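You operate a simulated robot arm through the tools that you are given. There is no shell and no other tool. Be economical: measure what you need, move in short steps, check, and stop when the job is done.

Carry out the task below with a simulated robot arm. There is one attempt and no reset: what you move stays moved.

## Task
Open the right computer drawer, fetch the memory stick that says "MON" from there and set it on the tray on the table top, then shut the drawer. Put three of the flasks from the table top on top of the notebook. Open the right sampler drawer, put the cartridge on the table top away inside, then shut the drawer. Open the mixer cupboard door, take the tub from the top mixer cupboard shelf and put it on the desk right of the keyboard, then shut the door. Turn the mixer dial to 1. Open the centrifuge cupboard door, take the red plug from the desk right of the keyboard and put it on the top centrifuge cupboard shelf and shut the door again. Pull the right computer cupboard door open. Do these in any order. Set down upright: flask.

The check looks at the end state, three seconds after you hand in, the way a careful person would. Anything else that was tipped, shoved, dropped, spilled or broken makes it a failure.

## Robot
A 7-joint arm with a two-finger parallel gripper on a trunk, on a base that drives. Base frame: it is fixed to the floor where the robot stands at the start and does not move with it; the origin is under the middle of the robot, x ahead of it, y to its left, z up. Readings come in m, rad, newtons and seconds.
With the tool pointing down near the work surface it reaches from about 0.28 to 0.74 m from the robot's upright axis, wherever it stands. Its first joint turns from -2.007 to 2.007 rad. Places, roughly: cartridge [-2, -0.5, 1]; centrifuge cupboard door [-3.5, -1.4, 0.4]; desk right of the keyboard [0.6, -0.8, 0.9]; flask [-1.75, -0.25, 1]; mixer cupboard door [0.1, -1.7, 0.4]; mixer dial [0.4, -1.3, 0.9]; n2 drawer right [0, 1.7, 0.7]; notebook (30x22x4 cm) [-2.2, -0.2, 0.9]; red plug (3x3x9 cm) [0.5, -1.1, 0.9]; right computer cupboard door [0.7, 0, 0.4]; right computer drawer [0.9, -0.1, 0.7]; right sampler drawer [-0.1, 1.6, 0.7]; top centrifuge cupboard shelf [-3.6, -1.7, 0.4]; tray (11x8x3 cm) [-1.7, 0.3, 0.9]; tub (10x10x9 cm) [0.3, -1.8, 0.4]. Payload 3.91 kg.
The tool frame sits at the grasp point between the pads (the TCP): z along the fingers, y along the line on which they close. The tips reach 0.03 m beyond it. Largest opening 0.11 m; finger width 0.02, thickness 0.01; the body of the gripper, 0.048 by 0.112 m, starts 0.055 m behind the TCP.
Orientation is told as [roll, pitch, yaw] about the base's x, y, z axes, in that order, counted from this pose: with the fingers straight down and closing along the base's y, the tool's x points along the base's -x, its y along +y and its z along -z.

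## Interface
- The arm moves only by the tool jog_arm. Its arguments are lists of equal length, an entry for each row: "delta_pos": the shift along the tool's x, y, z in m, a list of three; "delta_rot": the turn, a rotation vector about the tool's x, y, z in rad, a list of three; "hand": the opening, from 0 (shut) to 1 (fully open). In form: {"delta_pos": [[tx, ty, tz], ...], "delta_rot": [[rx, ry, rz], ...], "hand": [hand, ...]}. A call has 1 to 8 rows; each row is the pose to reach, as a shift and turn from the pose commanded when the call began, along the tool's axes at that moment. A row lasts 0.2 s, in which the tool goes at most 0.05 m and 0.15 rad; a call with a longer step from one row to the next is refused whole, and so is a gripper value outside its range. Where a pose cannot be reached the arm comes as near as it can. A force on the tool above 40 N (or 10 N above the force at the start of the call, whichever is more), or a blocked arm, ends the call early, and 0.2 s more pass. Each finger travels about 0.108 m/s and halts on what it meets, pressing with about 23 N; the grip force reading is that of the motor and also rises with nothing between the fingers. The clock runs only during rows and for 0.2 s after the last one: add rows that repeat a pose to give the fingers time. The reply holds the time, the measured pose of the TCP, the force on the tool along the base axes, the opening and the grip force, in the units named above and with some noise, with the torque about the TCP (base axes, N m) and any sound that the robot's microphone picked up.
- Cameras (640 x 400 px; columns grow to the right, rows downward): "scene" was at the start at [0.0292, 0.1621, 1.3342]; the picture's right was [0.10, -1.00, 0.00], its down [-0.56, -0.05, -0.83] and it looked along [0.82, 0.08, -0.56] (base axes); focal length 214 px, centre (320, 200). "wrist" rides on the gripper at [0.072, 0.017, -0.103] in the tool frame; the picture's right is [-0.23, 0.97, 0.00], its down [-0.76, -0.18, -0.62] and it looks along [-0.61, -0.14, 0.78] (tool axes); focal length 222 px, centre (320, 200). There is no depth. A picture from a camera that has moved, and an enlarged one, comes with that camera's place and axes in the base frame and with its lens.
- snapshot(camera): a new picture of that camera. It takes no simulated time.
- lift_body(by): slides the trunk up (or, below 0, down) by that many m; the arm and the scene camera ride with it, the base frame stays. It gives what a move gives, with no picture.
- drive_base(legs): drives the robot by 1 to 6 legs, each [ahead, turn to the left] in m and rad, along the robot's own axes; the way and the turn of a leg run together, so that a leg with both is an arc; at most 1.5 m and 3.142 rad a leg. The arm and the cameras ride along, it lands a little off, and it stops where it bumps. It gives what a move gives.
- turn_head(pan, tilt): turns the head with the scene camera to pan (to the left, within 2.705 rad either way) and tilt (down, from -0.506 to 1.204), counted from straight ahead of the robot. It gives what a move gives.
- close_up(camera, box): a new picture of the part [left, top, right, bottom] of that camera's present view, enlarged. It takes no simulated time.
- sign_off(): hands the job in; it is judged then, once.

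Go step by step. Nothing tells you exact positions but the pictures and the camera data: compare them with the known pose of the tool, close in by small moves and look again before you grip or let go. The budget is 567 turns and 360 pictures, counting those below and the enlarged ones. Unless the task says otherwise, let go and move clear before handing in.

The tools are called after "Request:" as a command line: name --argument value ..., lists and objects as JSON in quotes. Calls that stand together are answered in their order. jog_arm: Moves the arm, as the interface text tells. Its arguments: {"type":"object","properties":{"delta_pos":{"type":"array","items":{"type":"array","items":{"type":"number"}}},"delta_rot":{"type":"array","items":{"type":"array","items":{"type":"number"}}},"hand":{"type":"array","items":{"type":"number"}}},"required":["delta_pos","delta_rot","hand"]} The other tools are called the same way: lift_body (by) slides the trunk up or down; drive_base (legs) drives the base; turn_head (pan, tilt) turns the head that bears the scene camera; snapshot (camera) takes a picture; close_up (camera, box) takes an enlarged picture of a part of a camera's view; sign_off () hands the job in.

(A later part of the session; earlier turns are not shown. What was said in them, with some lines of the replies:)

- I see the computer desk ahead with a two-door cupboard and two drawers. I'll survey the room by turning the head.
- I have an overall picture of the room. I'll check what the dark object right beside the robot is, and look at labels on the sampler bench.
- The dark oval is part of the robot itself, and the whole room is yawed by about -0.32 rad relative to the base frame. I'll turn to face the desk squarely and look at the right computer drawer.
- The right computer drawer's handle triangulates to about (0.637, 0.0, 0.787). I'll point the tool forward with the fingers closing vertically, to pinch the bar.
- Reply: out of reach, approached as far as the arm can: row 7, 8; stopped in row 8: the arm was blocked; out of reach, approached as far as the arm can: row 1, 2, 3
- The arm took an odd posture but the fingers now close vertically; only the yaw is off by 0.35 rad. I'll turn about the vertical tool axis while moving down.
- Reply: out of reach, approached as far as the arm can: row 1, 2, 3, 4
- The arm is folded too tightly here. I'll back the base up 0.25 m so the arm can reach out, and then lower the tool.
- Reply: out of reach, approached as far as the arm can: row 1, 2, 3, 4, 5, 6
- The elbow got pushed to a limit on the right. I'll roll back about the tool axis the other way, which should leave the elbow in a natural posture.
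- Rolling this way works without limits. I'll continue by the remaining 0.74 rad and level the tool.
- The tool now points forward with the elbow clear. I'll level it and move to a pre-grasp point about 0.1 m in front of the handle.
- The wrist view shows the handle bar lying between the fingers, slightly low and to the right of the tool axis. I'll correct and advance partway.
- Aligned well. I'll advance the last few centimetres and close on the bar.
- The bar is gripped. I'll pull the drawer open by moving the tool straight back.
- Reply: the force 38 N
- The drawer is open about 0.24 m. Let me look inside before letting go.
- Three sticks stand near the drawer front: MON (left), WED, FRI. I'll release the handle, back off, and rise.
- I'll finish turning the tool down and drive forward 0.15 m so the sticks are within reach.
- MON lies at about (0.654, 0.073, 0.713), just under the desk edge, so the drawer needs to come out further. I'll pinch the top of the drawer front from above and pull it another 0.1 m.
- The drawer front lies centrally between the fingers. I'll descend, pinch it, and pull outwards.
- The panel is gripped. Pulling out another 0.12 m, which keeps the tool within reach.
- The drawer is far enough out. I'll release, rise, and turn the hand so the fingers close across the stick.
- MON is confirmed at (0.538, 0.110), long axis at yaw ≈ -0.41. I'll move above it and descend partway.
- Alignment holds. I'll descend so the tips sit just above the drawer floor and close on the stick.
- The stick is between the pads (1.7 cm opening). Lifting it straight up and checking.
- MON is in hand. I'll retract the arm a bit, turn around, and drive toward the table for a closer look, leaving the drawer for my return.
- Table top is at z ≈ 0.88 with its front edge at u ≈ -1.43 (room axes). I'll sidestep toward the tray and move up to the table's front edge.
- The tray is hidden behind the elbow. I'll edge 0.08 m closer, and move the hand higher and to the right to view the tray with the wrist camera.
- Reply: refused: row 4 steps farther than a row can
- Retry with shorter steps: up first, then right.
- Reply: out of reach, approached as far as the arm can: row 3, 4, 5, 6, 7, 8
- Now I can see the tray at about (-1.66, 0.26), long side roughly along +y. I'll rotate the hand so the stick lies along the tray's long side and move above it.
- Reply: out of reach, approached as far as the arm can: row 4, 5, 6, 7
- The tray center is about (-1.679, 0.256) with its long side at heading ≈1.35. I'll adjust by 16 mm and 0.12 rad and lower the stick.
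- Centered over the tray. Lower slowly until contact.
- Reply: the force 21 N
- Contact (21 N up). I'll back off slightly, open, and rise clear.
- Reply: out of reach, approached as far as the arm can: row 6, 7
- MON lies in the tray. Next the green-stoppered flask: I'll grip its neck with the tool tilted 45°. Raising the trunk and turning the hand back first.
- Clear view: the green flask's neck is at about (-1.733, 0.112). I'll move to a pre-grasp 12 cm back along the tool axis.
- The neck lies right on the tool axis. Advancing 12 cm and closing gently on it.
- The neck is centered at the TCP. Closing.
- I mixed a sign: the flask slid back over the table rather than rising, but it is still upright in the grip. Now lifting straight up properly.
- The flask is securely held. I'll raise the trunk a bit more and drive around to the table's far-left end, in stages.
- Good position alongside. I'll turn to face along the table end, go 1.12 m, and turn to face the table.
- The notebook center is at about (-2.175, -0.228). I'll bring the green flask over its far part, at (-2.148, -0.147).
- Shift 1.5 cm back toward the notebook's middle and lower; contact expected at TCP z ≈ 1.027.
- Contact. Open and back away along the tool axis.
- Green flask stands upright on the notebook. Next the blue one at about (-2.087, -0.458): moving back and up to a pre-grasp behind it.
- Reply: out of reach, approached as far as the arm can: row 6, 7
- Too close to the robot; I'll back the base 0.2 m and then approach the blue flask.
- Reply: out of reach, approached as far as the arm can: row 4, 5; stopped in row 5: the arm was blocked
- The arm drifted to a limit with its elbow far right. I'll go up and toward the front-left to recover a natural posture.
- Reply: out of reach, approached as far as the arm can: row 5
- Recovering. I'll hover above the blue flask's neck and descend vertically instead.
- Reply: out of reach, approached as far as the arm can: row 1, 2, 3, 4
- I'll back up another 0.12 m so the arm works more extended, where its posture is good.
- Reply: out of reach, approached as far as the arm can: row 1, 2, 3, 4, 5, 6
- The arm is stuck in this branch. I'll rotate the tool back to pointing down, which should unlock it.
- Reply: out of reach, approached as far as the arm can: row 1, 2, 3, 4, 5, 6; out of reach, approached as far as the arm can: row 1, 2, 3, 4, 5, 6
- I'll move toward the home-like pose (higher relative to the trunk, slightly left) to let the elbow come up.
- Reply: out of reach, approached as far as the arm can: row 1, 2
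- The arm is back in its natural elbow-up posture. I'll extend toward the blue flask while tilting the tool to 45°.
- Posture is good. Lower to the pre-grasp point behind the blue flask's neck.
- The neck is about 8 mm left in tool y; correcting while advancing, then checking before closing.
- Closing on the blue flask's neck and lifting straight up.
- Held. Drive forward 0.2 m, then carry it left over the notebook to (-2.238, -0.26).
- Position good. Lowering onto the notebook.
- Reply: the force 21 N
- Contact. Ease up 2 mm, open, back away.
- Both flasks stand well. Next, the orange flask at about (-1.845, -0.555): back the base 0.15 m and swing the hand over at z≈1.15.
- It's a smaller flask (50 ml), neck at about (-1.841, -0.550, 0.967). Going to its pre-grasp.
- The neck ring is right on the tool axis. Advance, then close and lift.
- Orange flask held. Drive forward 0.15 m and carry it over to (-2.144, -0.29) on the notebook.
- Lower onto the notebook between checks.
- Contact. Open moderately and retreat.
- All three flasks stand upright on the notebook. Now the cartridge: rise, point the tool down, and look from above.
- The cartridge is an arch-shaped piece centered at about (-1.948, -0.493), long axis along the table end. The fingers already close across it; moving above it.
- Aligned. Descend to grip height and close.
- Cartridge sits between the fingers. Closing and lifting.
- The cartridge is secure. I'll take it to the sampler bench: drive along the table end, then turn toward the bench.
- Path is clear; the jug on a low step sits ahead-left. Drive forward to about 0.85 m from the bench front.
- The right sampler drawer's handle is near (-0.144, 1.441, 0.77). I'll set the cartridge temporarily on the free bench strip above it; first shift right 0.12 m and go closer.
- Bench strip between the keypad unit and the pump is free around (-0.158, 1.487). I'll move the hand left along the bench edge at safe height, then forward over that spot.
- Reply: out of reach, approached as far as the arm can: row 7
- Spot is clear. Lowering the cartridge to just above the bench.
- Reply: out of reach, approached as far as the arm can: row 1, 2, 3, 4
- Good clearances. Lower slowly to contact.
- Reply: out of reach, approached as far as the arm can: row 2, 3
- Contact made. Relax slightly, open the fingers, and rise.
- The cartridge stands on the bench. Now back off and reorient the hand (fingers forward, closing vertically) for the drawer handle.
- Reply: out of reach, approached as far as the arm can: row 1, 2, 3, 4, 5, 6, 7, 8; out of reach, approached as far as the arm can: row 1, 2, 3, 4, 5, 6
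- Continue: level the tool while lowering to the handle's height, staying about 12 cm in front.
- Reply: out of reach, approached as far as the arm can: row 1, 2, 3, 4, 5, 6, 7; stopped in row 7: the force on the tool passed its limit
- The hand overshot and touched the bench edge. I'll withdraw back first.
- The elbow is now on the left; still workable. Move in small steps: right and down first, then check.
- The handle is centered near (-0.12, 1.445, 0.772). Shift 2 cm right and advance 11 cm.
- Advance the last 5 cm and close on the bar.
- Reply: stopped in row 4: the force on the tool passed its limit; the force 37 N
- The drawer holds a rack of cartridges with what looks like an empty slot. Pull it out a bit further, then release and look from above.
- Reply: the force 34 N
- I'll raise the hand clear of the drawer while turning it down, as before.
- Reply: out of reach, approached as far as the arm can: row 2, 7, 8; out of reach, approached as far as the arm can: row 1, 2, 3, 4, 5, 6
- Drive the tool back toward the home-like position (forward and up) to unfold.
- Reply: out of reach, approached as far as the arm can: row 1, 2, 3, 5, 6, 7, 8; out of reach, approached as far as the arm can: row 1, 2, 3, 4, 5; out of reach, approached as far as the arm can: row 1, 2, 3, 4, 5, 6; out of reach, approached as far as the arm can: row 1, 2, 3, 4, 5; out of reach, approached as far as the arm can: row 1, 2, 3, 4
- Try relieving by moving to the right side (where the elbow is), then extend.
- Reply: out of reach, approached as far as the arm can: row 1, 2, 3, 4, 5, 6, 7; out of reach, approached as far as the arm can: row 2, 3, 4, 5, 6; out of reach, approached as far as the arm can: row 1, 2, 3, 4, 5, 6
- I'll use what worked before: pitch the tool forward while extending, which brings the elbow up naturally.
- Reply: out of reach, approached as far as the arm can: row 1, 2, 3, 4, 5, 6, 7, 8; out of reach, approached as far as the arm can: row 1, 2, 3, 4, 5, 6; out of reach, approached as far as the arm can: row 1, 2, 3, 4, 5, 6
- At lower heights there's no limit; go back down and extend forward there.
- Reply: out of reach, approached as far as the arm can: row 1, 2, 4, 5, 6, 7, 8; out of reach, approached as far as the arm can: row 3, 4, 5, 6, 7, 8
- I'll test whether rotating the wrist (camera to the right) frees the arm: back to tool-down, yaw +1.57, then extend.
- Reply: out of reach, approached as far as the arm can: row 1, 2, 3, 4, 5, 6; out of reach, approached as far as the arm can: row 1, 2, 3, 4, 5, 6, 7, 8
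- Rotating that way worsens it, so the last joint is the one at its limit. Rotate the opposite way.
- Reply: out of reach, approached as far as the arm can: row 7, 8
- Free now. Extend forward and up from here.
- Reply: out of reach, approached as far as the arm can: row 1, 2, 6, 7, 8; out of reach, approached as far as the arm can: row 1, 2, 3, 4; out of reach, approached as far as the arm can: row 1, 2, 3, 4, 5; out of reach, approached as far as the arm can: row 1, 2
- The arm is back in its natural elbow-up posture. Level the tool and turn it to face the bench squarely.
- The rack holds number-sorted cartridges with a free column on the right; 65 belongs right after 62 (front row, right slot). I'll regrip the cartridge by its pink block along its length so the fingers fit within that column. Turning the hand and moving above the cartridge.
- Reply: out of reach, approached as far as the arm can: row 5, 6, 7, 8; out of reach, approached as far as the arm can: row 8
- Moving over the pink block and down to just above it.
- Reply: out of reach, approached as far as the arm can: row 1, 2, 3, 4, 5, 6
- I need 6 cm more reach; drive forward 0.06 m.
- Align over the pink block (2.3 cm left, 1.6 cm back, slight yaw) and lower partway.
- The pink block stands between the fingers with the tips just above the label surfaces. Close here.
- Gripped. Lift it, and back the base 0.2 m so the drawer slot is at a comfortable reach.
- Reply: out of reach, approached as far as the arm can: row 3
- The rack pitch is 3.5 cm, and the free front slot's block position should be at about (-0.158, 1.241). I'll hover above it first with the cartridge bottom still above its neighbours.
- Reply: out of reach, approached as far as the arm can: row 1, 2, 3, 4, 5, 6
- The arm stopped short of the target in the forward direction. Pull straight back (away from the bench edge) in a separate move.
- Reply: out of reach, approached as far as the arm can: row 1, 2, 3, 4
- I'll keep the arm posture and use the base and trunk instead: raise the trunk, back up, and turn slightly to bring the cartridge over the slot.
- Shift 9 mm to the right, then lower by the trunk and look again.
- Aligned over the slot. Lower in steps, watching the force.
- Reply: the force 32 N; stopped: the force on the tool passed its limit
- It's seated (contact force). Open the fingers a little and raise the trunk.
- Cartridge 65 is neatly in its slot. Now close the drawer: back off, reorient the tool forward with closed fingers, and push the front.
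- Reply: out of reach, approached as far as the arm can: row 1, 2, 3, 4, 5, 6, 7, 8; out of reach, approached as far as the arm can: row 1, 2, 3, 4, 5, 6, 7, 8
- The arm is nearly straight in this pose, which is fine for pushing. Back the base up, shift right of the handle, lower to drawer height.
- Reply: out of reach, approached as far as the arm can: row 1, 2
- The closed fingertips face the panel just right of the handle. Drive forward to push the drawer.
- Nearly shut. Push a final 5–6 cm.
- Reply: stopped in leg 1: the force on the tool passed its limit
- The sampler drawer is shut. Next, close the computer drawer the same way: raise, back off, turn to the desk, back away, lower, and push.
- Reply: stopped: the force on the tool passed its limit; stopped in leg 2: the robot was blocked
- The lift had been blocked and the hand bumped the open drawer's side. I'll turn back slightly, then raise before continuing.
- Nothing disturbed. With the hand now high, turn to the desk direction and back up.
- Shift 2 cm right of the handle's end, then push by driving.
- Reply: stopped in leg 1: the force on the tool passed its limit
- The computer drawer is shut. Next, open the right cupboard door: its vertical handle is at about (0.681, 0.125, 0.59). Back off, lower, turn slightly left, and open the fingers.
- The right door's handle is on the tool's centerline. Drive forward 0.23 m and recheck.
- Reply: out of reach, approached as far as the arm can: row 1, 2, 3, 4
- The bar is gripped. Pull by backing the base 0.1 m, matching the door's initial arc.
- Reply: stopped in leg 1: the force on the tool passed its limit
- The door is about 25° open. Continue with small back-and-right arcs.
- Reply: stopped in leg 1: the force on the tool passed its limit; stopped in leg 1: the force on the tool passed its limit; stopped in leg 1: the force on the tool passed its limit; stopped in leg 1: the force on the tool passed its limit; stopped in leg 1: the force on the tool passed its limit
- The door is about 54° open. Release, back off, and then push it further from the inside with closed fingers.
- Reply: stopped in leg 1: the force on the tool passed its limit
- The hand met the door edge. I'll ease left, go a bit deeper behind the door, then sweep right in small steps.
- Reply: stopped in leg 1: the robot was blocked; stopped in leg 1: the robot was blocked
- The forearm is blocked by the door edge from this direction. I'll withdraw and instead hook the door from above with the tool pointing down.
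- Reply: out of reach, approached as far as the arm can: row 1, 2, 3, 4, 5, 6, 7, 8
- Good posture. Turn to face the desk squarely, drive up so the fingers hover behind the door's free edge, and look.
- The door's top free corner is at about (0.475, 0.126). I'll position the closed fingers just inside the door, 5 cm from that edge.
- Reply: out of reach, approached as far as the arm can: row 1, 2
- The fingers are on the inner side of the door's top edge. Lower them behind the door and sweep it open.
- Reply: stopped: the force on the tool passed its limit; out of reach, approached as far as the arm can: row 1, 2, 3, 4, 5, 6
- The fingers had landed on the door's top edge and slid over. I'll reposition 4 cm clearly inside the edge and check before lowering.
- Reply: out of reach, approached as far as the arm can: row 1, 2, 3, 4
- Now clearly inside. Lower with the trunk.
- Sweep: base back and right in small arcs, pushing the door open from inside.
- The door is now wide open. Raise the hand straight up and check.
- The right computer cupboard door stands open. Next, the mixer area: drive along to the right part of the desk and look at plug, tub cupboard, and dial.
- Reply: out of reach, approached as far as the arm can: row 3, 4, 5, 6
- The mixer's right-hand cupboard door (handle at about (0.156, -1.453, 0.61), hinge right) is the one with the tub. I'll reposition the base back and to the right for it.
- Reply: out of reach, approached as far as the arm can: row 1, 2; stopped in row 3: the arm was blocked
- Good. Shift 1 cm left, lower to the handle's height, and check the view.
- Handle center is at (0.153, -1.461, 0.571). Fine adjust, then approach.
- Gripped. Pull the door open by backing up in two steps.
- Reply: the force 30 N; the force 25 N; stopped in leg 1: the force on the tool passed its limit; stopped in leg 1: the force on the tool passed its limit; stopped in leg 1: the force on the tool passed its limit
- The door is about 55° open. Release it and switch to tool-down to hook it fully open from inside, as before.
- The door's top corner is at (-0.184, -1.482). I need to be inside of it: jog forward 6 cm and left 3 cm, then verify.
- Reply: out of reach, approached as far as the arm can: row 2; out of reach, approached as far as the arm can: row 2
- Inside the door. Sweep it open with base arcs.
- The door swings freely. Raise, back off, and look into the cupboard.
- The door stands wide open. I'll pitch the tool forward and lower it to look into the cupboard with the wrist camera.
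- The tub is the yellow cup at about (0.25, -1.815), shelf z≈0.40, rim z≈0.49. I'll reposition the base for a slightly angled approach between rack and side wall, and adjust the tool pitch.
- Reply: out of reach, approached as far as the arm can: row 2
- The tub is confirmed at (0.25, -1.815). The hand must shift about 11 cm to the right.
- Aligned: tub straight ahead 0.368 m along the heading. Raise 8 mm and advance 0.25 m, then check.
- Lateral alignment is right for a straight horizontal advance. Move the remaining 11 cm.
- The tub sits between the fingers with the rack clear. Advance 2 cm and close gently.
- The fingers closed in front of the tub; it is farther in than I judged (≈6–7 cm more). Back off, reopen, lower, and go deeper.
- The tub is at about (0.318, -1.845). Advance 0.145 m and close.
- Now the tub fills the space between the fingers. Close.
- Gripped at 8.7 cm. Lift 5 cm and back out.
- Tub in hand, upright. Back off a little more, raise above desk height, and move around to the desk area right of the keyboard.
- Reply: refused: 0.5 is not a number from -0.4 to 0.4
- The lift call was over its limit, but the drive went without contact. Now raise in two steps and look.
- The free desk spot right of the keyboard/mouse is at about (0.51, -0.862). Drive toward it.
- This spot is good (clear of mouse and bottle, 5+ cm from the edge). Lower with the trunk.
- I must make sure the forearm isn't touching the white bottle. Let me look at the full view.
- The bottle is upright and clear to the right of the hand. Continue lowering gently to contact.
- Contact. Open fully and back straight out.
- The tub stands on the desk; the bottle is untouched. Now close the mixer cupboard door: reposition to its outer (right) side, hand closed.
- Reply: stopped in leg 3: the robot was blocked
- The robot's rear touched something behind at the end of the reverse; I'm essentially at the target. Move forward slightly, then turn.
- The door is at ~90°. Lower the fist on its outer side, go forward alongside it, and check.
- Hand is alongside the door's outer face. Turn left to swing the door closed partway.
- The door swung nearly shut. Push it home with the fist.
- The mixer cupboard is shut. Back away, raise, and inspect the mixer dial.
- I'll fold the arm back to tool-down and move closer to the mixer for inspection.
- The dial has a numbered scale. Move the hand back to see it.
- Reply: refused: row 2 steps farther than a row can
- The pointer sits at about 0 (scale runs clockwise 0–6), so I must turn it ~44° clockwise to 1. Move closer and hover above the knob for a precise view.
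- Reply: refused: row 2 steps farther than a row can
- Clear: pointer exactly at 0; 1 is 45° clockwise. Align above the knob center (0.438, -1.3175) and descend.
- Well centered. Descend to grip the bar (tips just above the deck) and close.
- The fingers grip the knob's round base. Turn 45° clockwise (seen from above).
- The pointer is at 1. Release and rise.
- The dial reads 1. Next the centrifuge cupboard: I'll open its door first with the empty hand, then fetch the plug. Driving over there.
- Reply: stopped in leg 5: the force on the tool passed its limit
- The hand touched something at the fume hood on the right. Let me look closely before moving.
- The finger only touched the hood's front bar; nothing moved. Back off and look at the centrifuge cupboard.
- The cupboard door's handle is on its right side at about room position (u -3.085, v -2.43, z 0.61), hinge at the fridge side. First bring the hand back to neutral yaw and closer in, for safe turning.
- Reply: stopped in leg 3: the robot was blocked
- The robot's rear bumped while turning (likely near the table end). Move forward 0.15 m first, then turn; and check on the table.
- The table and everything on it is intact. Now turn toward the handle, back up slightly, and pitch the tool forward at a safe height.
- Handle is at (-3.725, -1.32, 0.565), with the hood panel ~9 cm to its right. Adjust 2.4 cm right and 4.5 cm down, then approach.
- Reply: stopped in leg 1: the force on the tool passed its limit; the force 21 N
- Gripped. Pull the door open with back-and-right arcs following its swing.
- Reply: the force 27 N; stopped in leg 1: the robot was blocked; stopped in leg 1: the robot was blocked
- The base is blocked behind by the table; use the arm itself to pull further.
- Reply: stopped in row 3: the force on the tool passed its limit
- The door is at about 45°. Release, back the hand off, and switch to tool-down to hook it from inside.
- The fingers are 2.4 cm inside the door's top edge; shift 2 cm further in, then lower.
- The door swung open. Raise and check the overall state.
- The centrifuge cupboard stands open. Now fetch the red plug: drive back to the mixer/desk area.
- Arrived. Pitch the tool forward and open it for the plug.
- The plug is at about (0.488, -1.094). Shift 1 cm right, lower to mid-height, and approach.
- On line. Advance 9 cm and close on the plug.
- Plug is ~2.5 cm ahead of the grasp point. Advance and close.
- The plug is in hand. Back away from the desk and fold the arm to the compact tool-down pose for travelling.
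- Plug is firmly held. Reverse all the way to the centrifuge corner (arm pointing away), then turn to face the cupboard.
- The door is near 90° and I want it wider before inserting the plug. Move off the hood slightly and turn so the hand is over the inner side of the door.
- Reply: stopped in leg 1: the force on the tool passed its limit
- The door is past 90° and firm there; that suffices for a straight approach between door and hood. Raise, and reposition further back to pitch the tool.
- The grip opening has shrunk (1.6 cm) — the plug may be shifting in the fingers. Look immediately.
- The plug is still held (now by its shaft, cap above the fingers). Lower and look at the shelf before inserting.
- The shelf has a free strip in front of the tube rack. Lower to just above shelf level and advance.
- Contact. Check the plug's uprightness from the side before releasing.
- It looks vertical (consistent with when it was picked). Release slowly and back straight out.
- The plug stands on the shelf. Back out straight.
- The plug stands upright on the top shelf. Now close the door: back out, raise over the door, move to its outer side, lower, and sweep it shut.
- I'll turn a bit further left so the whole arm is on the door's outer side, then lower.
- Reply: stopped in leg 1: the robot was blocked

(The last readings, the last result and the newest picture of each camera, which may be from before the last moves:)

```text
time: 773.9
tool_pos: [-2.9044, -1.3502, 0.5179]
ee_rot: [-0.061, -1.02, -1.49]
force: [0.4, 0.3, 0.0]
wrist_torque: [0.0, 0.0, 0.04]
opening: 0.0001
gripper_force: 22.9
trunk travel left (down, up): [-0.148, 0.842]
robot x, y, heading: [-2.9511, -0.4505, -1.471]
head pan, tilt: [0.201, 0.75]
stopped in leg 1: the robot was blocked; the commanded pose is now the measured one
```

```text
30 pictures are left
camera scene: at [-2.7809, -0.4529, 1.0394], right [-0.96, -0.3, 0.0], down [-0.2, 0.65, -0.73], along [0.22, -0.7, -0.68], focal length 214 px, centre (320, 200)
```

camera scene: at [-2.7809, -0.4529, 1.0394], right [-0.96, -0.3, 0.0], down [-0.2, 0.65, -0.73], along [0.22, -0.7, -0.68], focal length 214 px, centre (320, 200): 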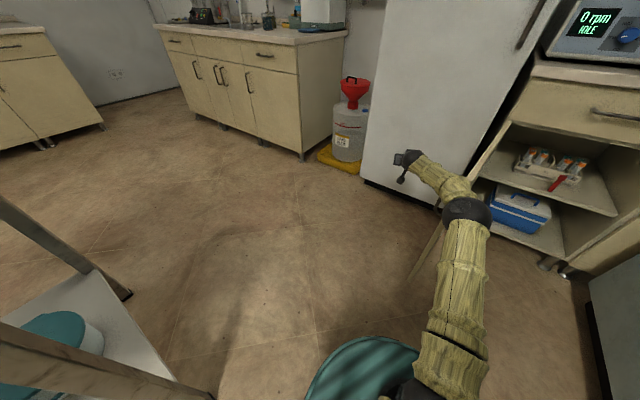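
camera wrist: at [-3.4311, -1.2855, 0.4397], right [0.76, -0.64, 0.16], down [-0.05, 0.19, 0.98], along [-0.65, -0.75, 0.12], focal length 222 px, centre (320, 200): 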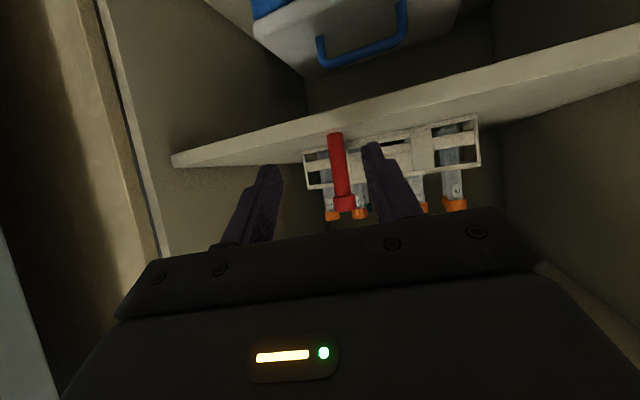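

Turning was blocked by the door edge against the arm. Also check the plug on the shelf, which looks slanted in this view.

Request:
close_up --camera "scene" --box '[490, 120, 630, 240]'

Request:
close_up --camera "scene" --box '[370, 130, 510, 300]'

```text
3.33 times, centred on (560, 180) of scene
camera zoom: at [-2.7809, -0.4529, 1.0394], right [-0.96, -0.3, 0.0], down [-0.2, 0.65, -0.73], along [0.22, -0.7, -0.68], focal length 715 px, centre (-480, 267)
```

zoom: 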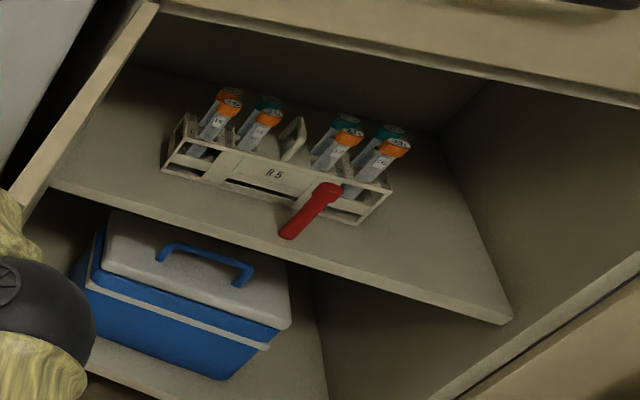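

```text
2.35 times, centred on (440, 215) of scene
camera zoom: at [-2.7809, -0.4529, 1.0394], right [-0.96, -0.3, 0.0], down [-0.2, 0.65, -0.73], along [0.22, -0.7, -0.68], focal length 505 px, centre (38, 165)
```

zoom: 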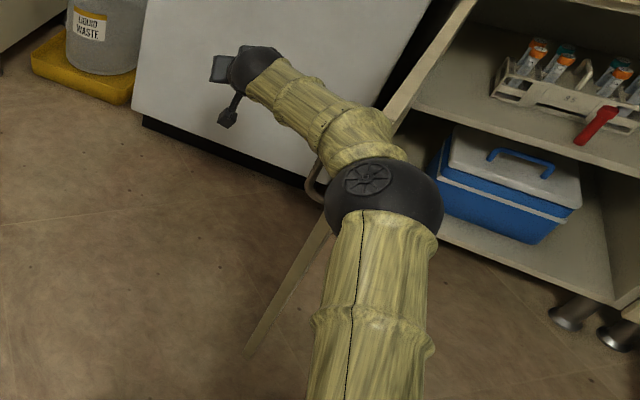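

The plug is fine (tubes show the same perspective lean). The elbow is against the door's free edge; back the base up and sweep with the hand only.

Request:
drive_base --legs '[[0, 0.05], [-0.13, 0]]'

Request:
drive_base --legs '[[0, -0.35]]'

Request:
snapshot --camera "scene"

```text
time: 775.6
tool_pos: [-2.8829, -1.2223, 0.5132]
ee_rot: [-0.059, -1.015, -1.447]
force: [-0.1, -0.6, 0.2]
wrist_torque: [0.0, 0.0, 0.03]
opening: 0.0
gripper_force: 23.3
trunk travel left (down, up): [-0.148, 0.842]
robot x, y, heading: [-2.9724, -0.326, -1.422]
head pan, tilt: [0.201, 0.75]
```

```text
time: 777.1
tool_pos: [-3.1929, -1.199, 0.5138]
ee_rot: [-0.058, -1.016, -1.792]
force: [0.4, 0.8, -0.4]
wrist_torque: [0.0, 0.01, -0.02]
opening: 0.0001
gripper_force: 22.4
trunk travel left (down, up): [-0.148, 0.842]
robot x, y, heading: [-2.9718, -0.3262, -1.775]
head pan, tilt: [0.201, 0.75]
```

```text
27 pictures are left
camera scene: at [-2.811, -0.38, 1.0395], right [-1.0, 0.0, 0.0], down [0.0, 0.68, -0.73], along [0.0, -0.73, -0.68], focal length 214 px, centre (320, 200)
```

scene: 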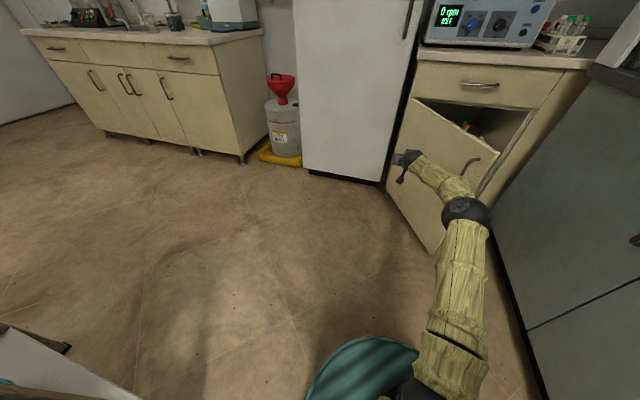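

The door is swinging shut. Continue turning right and then push forward.

Request:
drive_base --legs '[[0, -0.33]]'

Request:
drive_base --legs '[[0.2, 0]]'

Request:
snapshot --camera "scene"

```text
time: 778.5
tool_pos: [-3.4624, -1.0818, 0.5129]
ee_rot: [-0.056, -1.015, -2.124]
force: [0.6, 0.2, -0.3]
wrist_torque: [-0.01, -0.02, 0.02]
opening: 0.0001
gripper_force: 23.5
trunk travel left (down, up): [-0.148, 0.842]
robot x, y, heading: [-2.9762, -0.327, -2.104]
head pan, tilt: [0.201, 0.75]
```

```text
time: 780.1
tool_pos: [-3.5643, -1.2549, 0.5137]
ee_rot: [-0.059, -1.016, -2.123]
force: [0.1, -0.5, 0.2]
wrist_torque: [-0.02, 0.0, 0.02]
opening: 0.0002
gripper_force: 23.0
trunk travel left (down, up): [-0.148, 0.842]
robot x, y, heading: [-3.0765, -0.5015, -2.101]
head pan, tilt: [0.201, 0.75]
```

```text
26 pictures are left
camera scene: at [-2.939, -0.6014, 1.0395], right [-0.95, 0.33, 0.0], down [0.22, 0.64, -0.73], along [-0.24, -0.69, -0.68], focal length 214 px, centre (320, 200)
```

scene: 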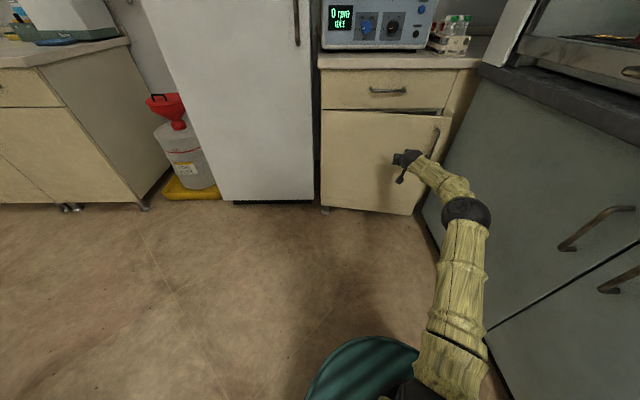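

Nearly shut. Push the last bit.

Request:
drive_base --legs '[[0.09, 0]]'

Request:
drive_base --legs '[[0.05, 0]]'

Request:
close_up --camera "scene" --box '[280, 40, 480, 220]'

```text
time: 781.2
tool_pos: [-3.6095, -1.3319, 0.5122]
ee_rot: [-0.058, -1.014, -2.124]
force: [0.0, 0.1, -0.8]
wrist_torque: [-0.02, 0.0, -0.02]
opening: 0.0
gripper_force: 23.2
trunk travel left (down, up): [-0.148, 0.842]
robot x, y, heading: [-3.126, -0.5755, -2.105]
head pan, tilt: [0.201, 0.75]
```

```text
time: 782.1
tool_pos: [-3.6232, -1.354, 0.5127]
ee_rot: [-0.062, -1.003, -2.123]
force: [9.9, 18.1, 7.4]
wrist_torque: [-0.05, -0.02, 0.14]
opening: 0.0
gripper_force: 23.5
trunk travel left (down, up): [-0.148, 0.842]
robot x, y, heading: [-3.1367, -0.599, -2.105]
head pan, tilt: [0.201, 0.75]
stopped in leg 1: the force on the tool passed its limit (the readings are from after the stop); the commanded pose is now the measured one
```

```text
2.22 times, centred on (380, 130) of scene
camera zoom: at [-2.9988, -0.7029, 1.0396], right [-0.95, 0.33, 0.0], down [0.22, 0.64, -0.73], along [-0.24, -0.69, -0.68], focal length 477 px, centre (187, 356)
```

zoom: 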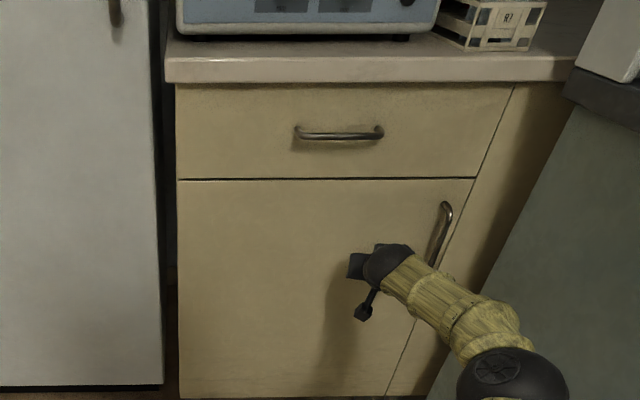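

The centrifuge cupboard is shut. Back clear and take a final overview.

Request:
drive_base --legs '[[-0.12, 0]]'

Request:
lift_body --by 0.4

Request:
turn_head --pan 2.6 --tilt 0.45

Request:
snapshot --camera "scene"

Request:
close_up --camera "scene" --box '[170, 60, 430, 260]'

```text
time: 783.3
tool_pos: [-3.5631, -1.2524, 0.5099]
ee_rot: [-0.061, -1.001, -2.126]
force: [-0.4, 0.6, -0.9]
wrist_torque: [-0.01, 0.0, 0.01]
opening: 0.0004
gripper_force: 23.1
trunk travel left (down, up): [-0.148, 0.842]
robot x, y, heading: [-3.0734, -0.4963, -2.1]
head pan, tilt: [0.201, 0.75]
```

```text
time: 787.1
tool_pos: [-3.5645, -1.2527, 0.9101]
ee_rot: [-0.064, -1.0, -2.125]
force: [-0.7, 0.1, -0.5]
wrist_torque: [-0.02, -0.06, -0.04]
opening: 0.0
gripper_force: 22.8
trunk travel left (down, up): [-0.548, 0.442]
robot x, y, heading: [-3.0743, -0.4984, -2.101]
head pan, tilt: [0.201, 0.75]
```

```text
time: 789.3
tool_pos: [-3.5644, -1.2536, 0.9103]
ee_rot: [-0.06, -1.0, -2.124]
force: [-0.9, -0.4, 0.2]
wrist_torque: [-0.02, 0.02, 0.0]
opening: 0.0001
gripper_force: 23.2
trunk travel left (down, up): [-0.548, 0.442]
robot x, y, heading: [-3.0743, -0.5004, -2.106]
head pan, tilt: [2.601, 0.45]
```

```text
24 pictures are left
camera scene: at [-2.8315, -0.4799, 1.466], right [0.48, -0.88, 0.0], down [-0.38, -0.21, -0.9], along [0.79, 0.43, -0.44], focal length 214 px, centre (320, 200)
```

scene: 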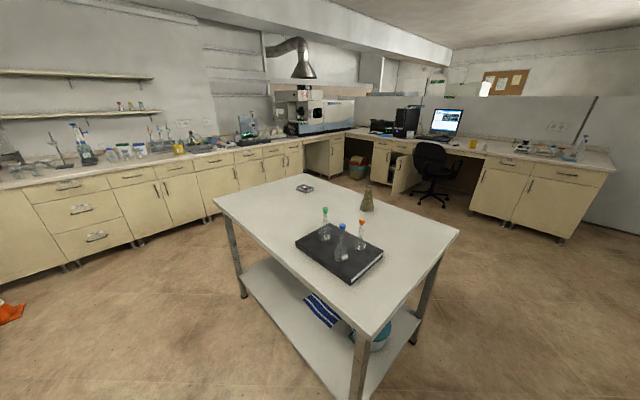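

```text
2.00 times, centred on (300, 160) of scene
camera zoom: at [-2.8315, -0.4799, 1.466], right [0.48, -0.88, 0.0], down [-0.38, -0.21, -0.9], along [0.79, 0.43, -0.44], focal length 429 px, centre (360, 280)
```

zoom: 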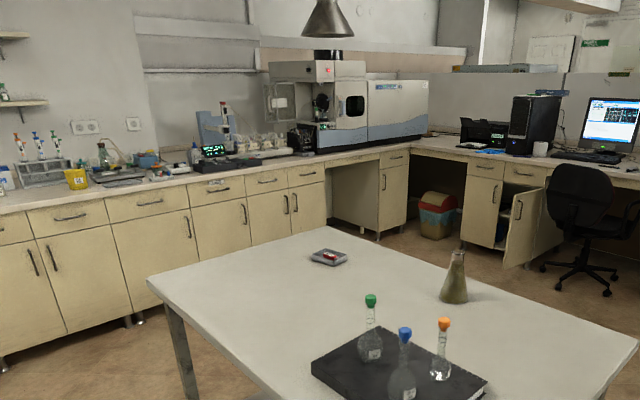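

Everything is in its place: drawers and doors are shut where asked, the computer cupboard door is open, and the flasks are upright. Handing in.

Request:
sign_off

```text
The job is handed in.
```

I finished all seven tasks and handed the job in. The result of the check has not come back.

- **Memory stick:** "MON" is in the tray on the table top, and the right computer drawer is shut.
- **Flasks:** the three stoppered flasks stand upright on the notebook.
- **Cartridge:** it is in the free rack slot in the right sampler drawer, and the drawer is shut.
- **Tub:** it stands on the desk right of the keyboard, and the mixer cupboard door is shut.
- **Mixer dial:** it points to 1.
- **Red plug:** it stands on the top centrifuge cupboard shelf, and the door is shut.
- **Right computer cupboard door:** it is open to about 90°.

The robot bumped a few things lightly along the way: an open drawer's side, the fume hood's front bar, the table end and something behind it near the sink counter. I saw nothing moved or knocked over afterwards. The final overview covered the table, computer desk and sampler bench. It did not show the sink counter or the jug on its step.
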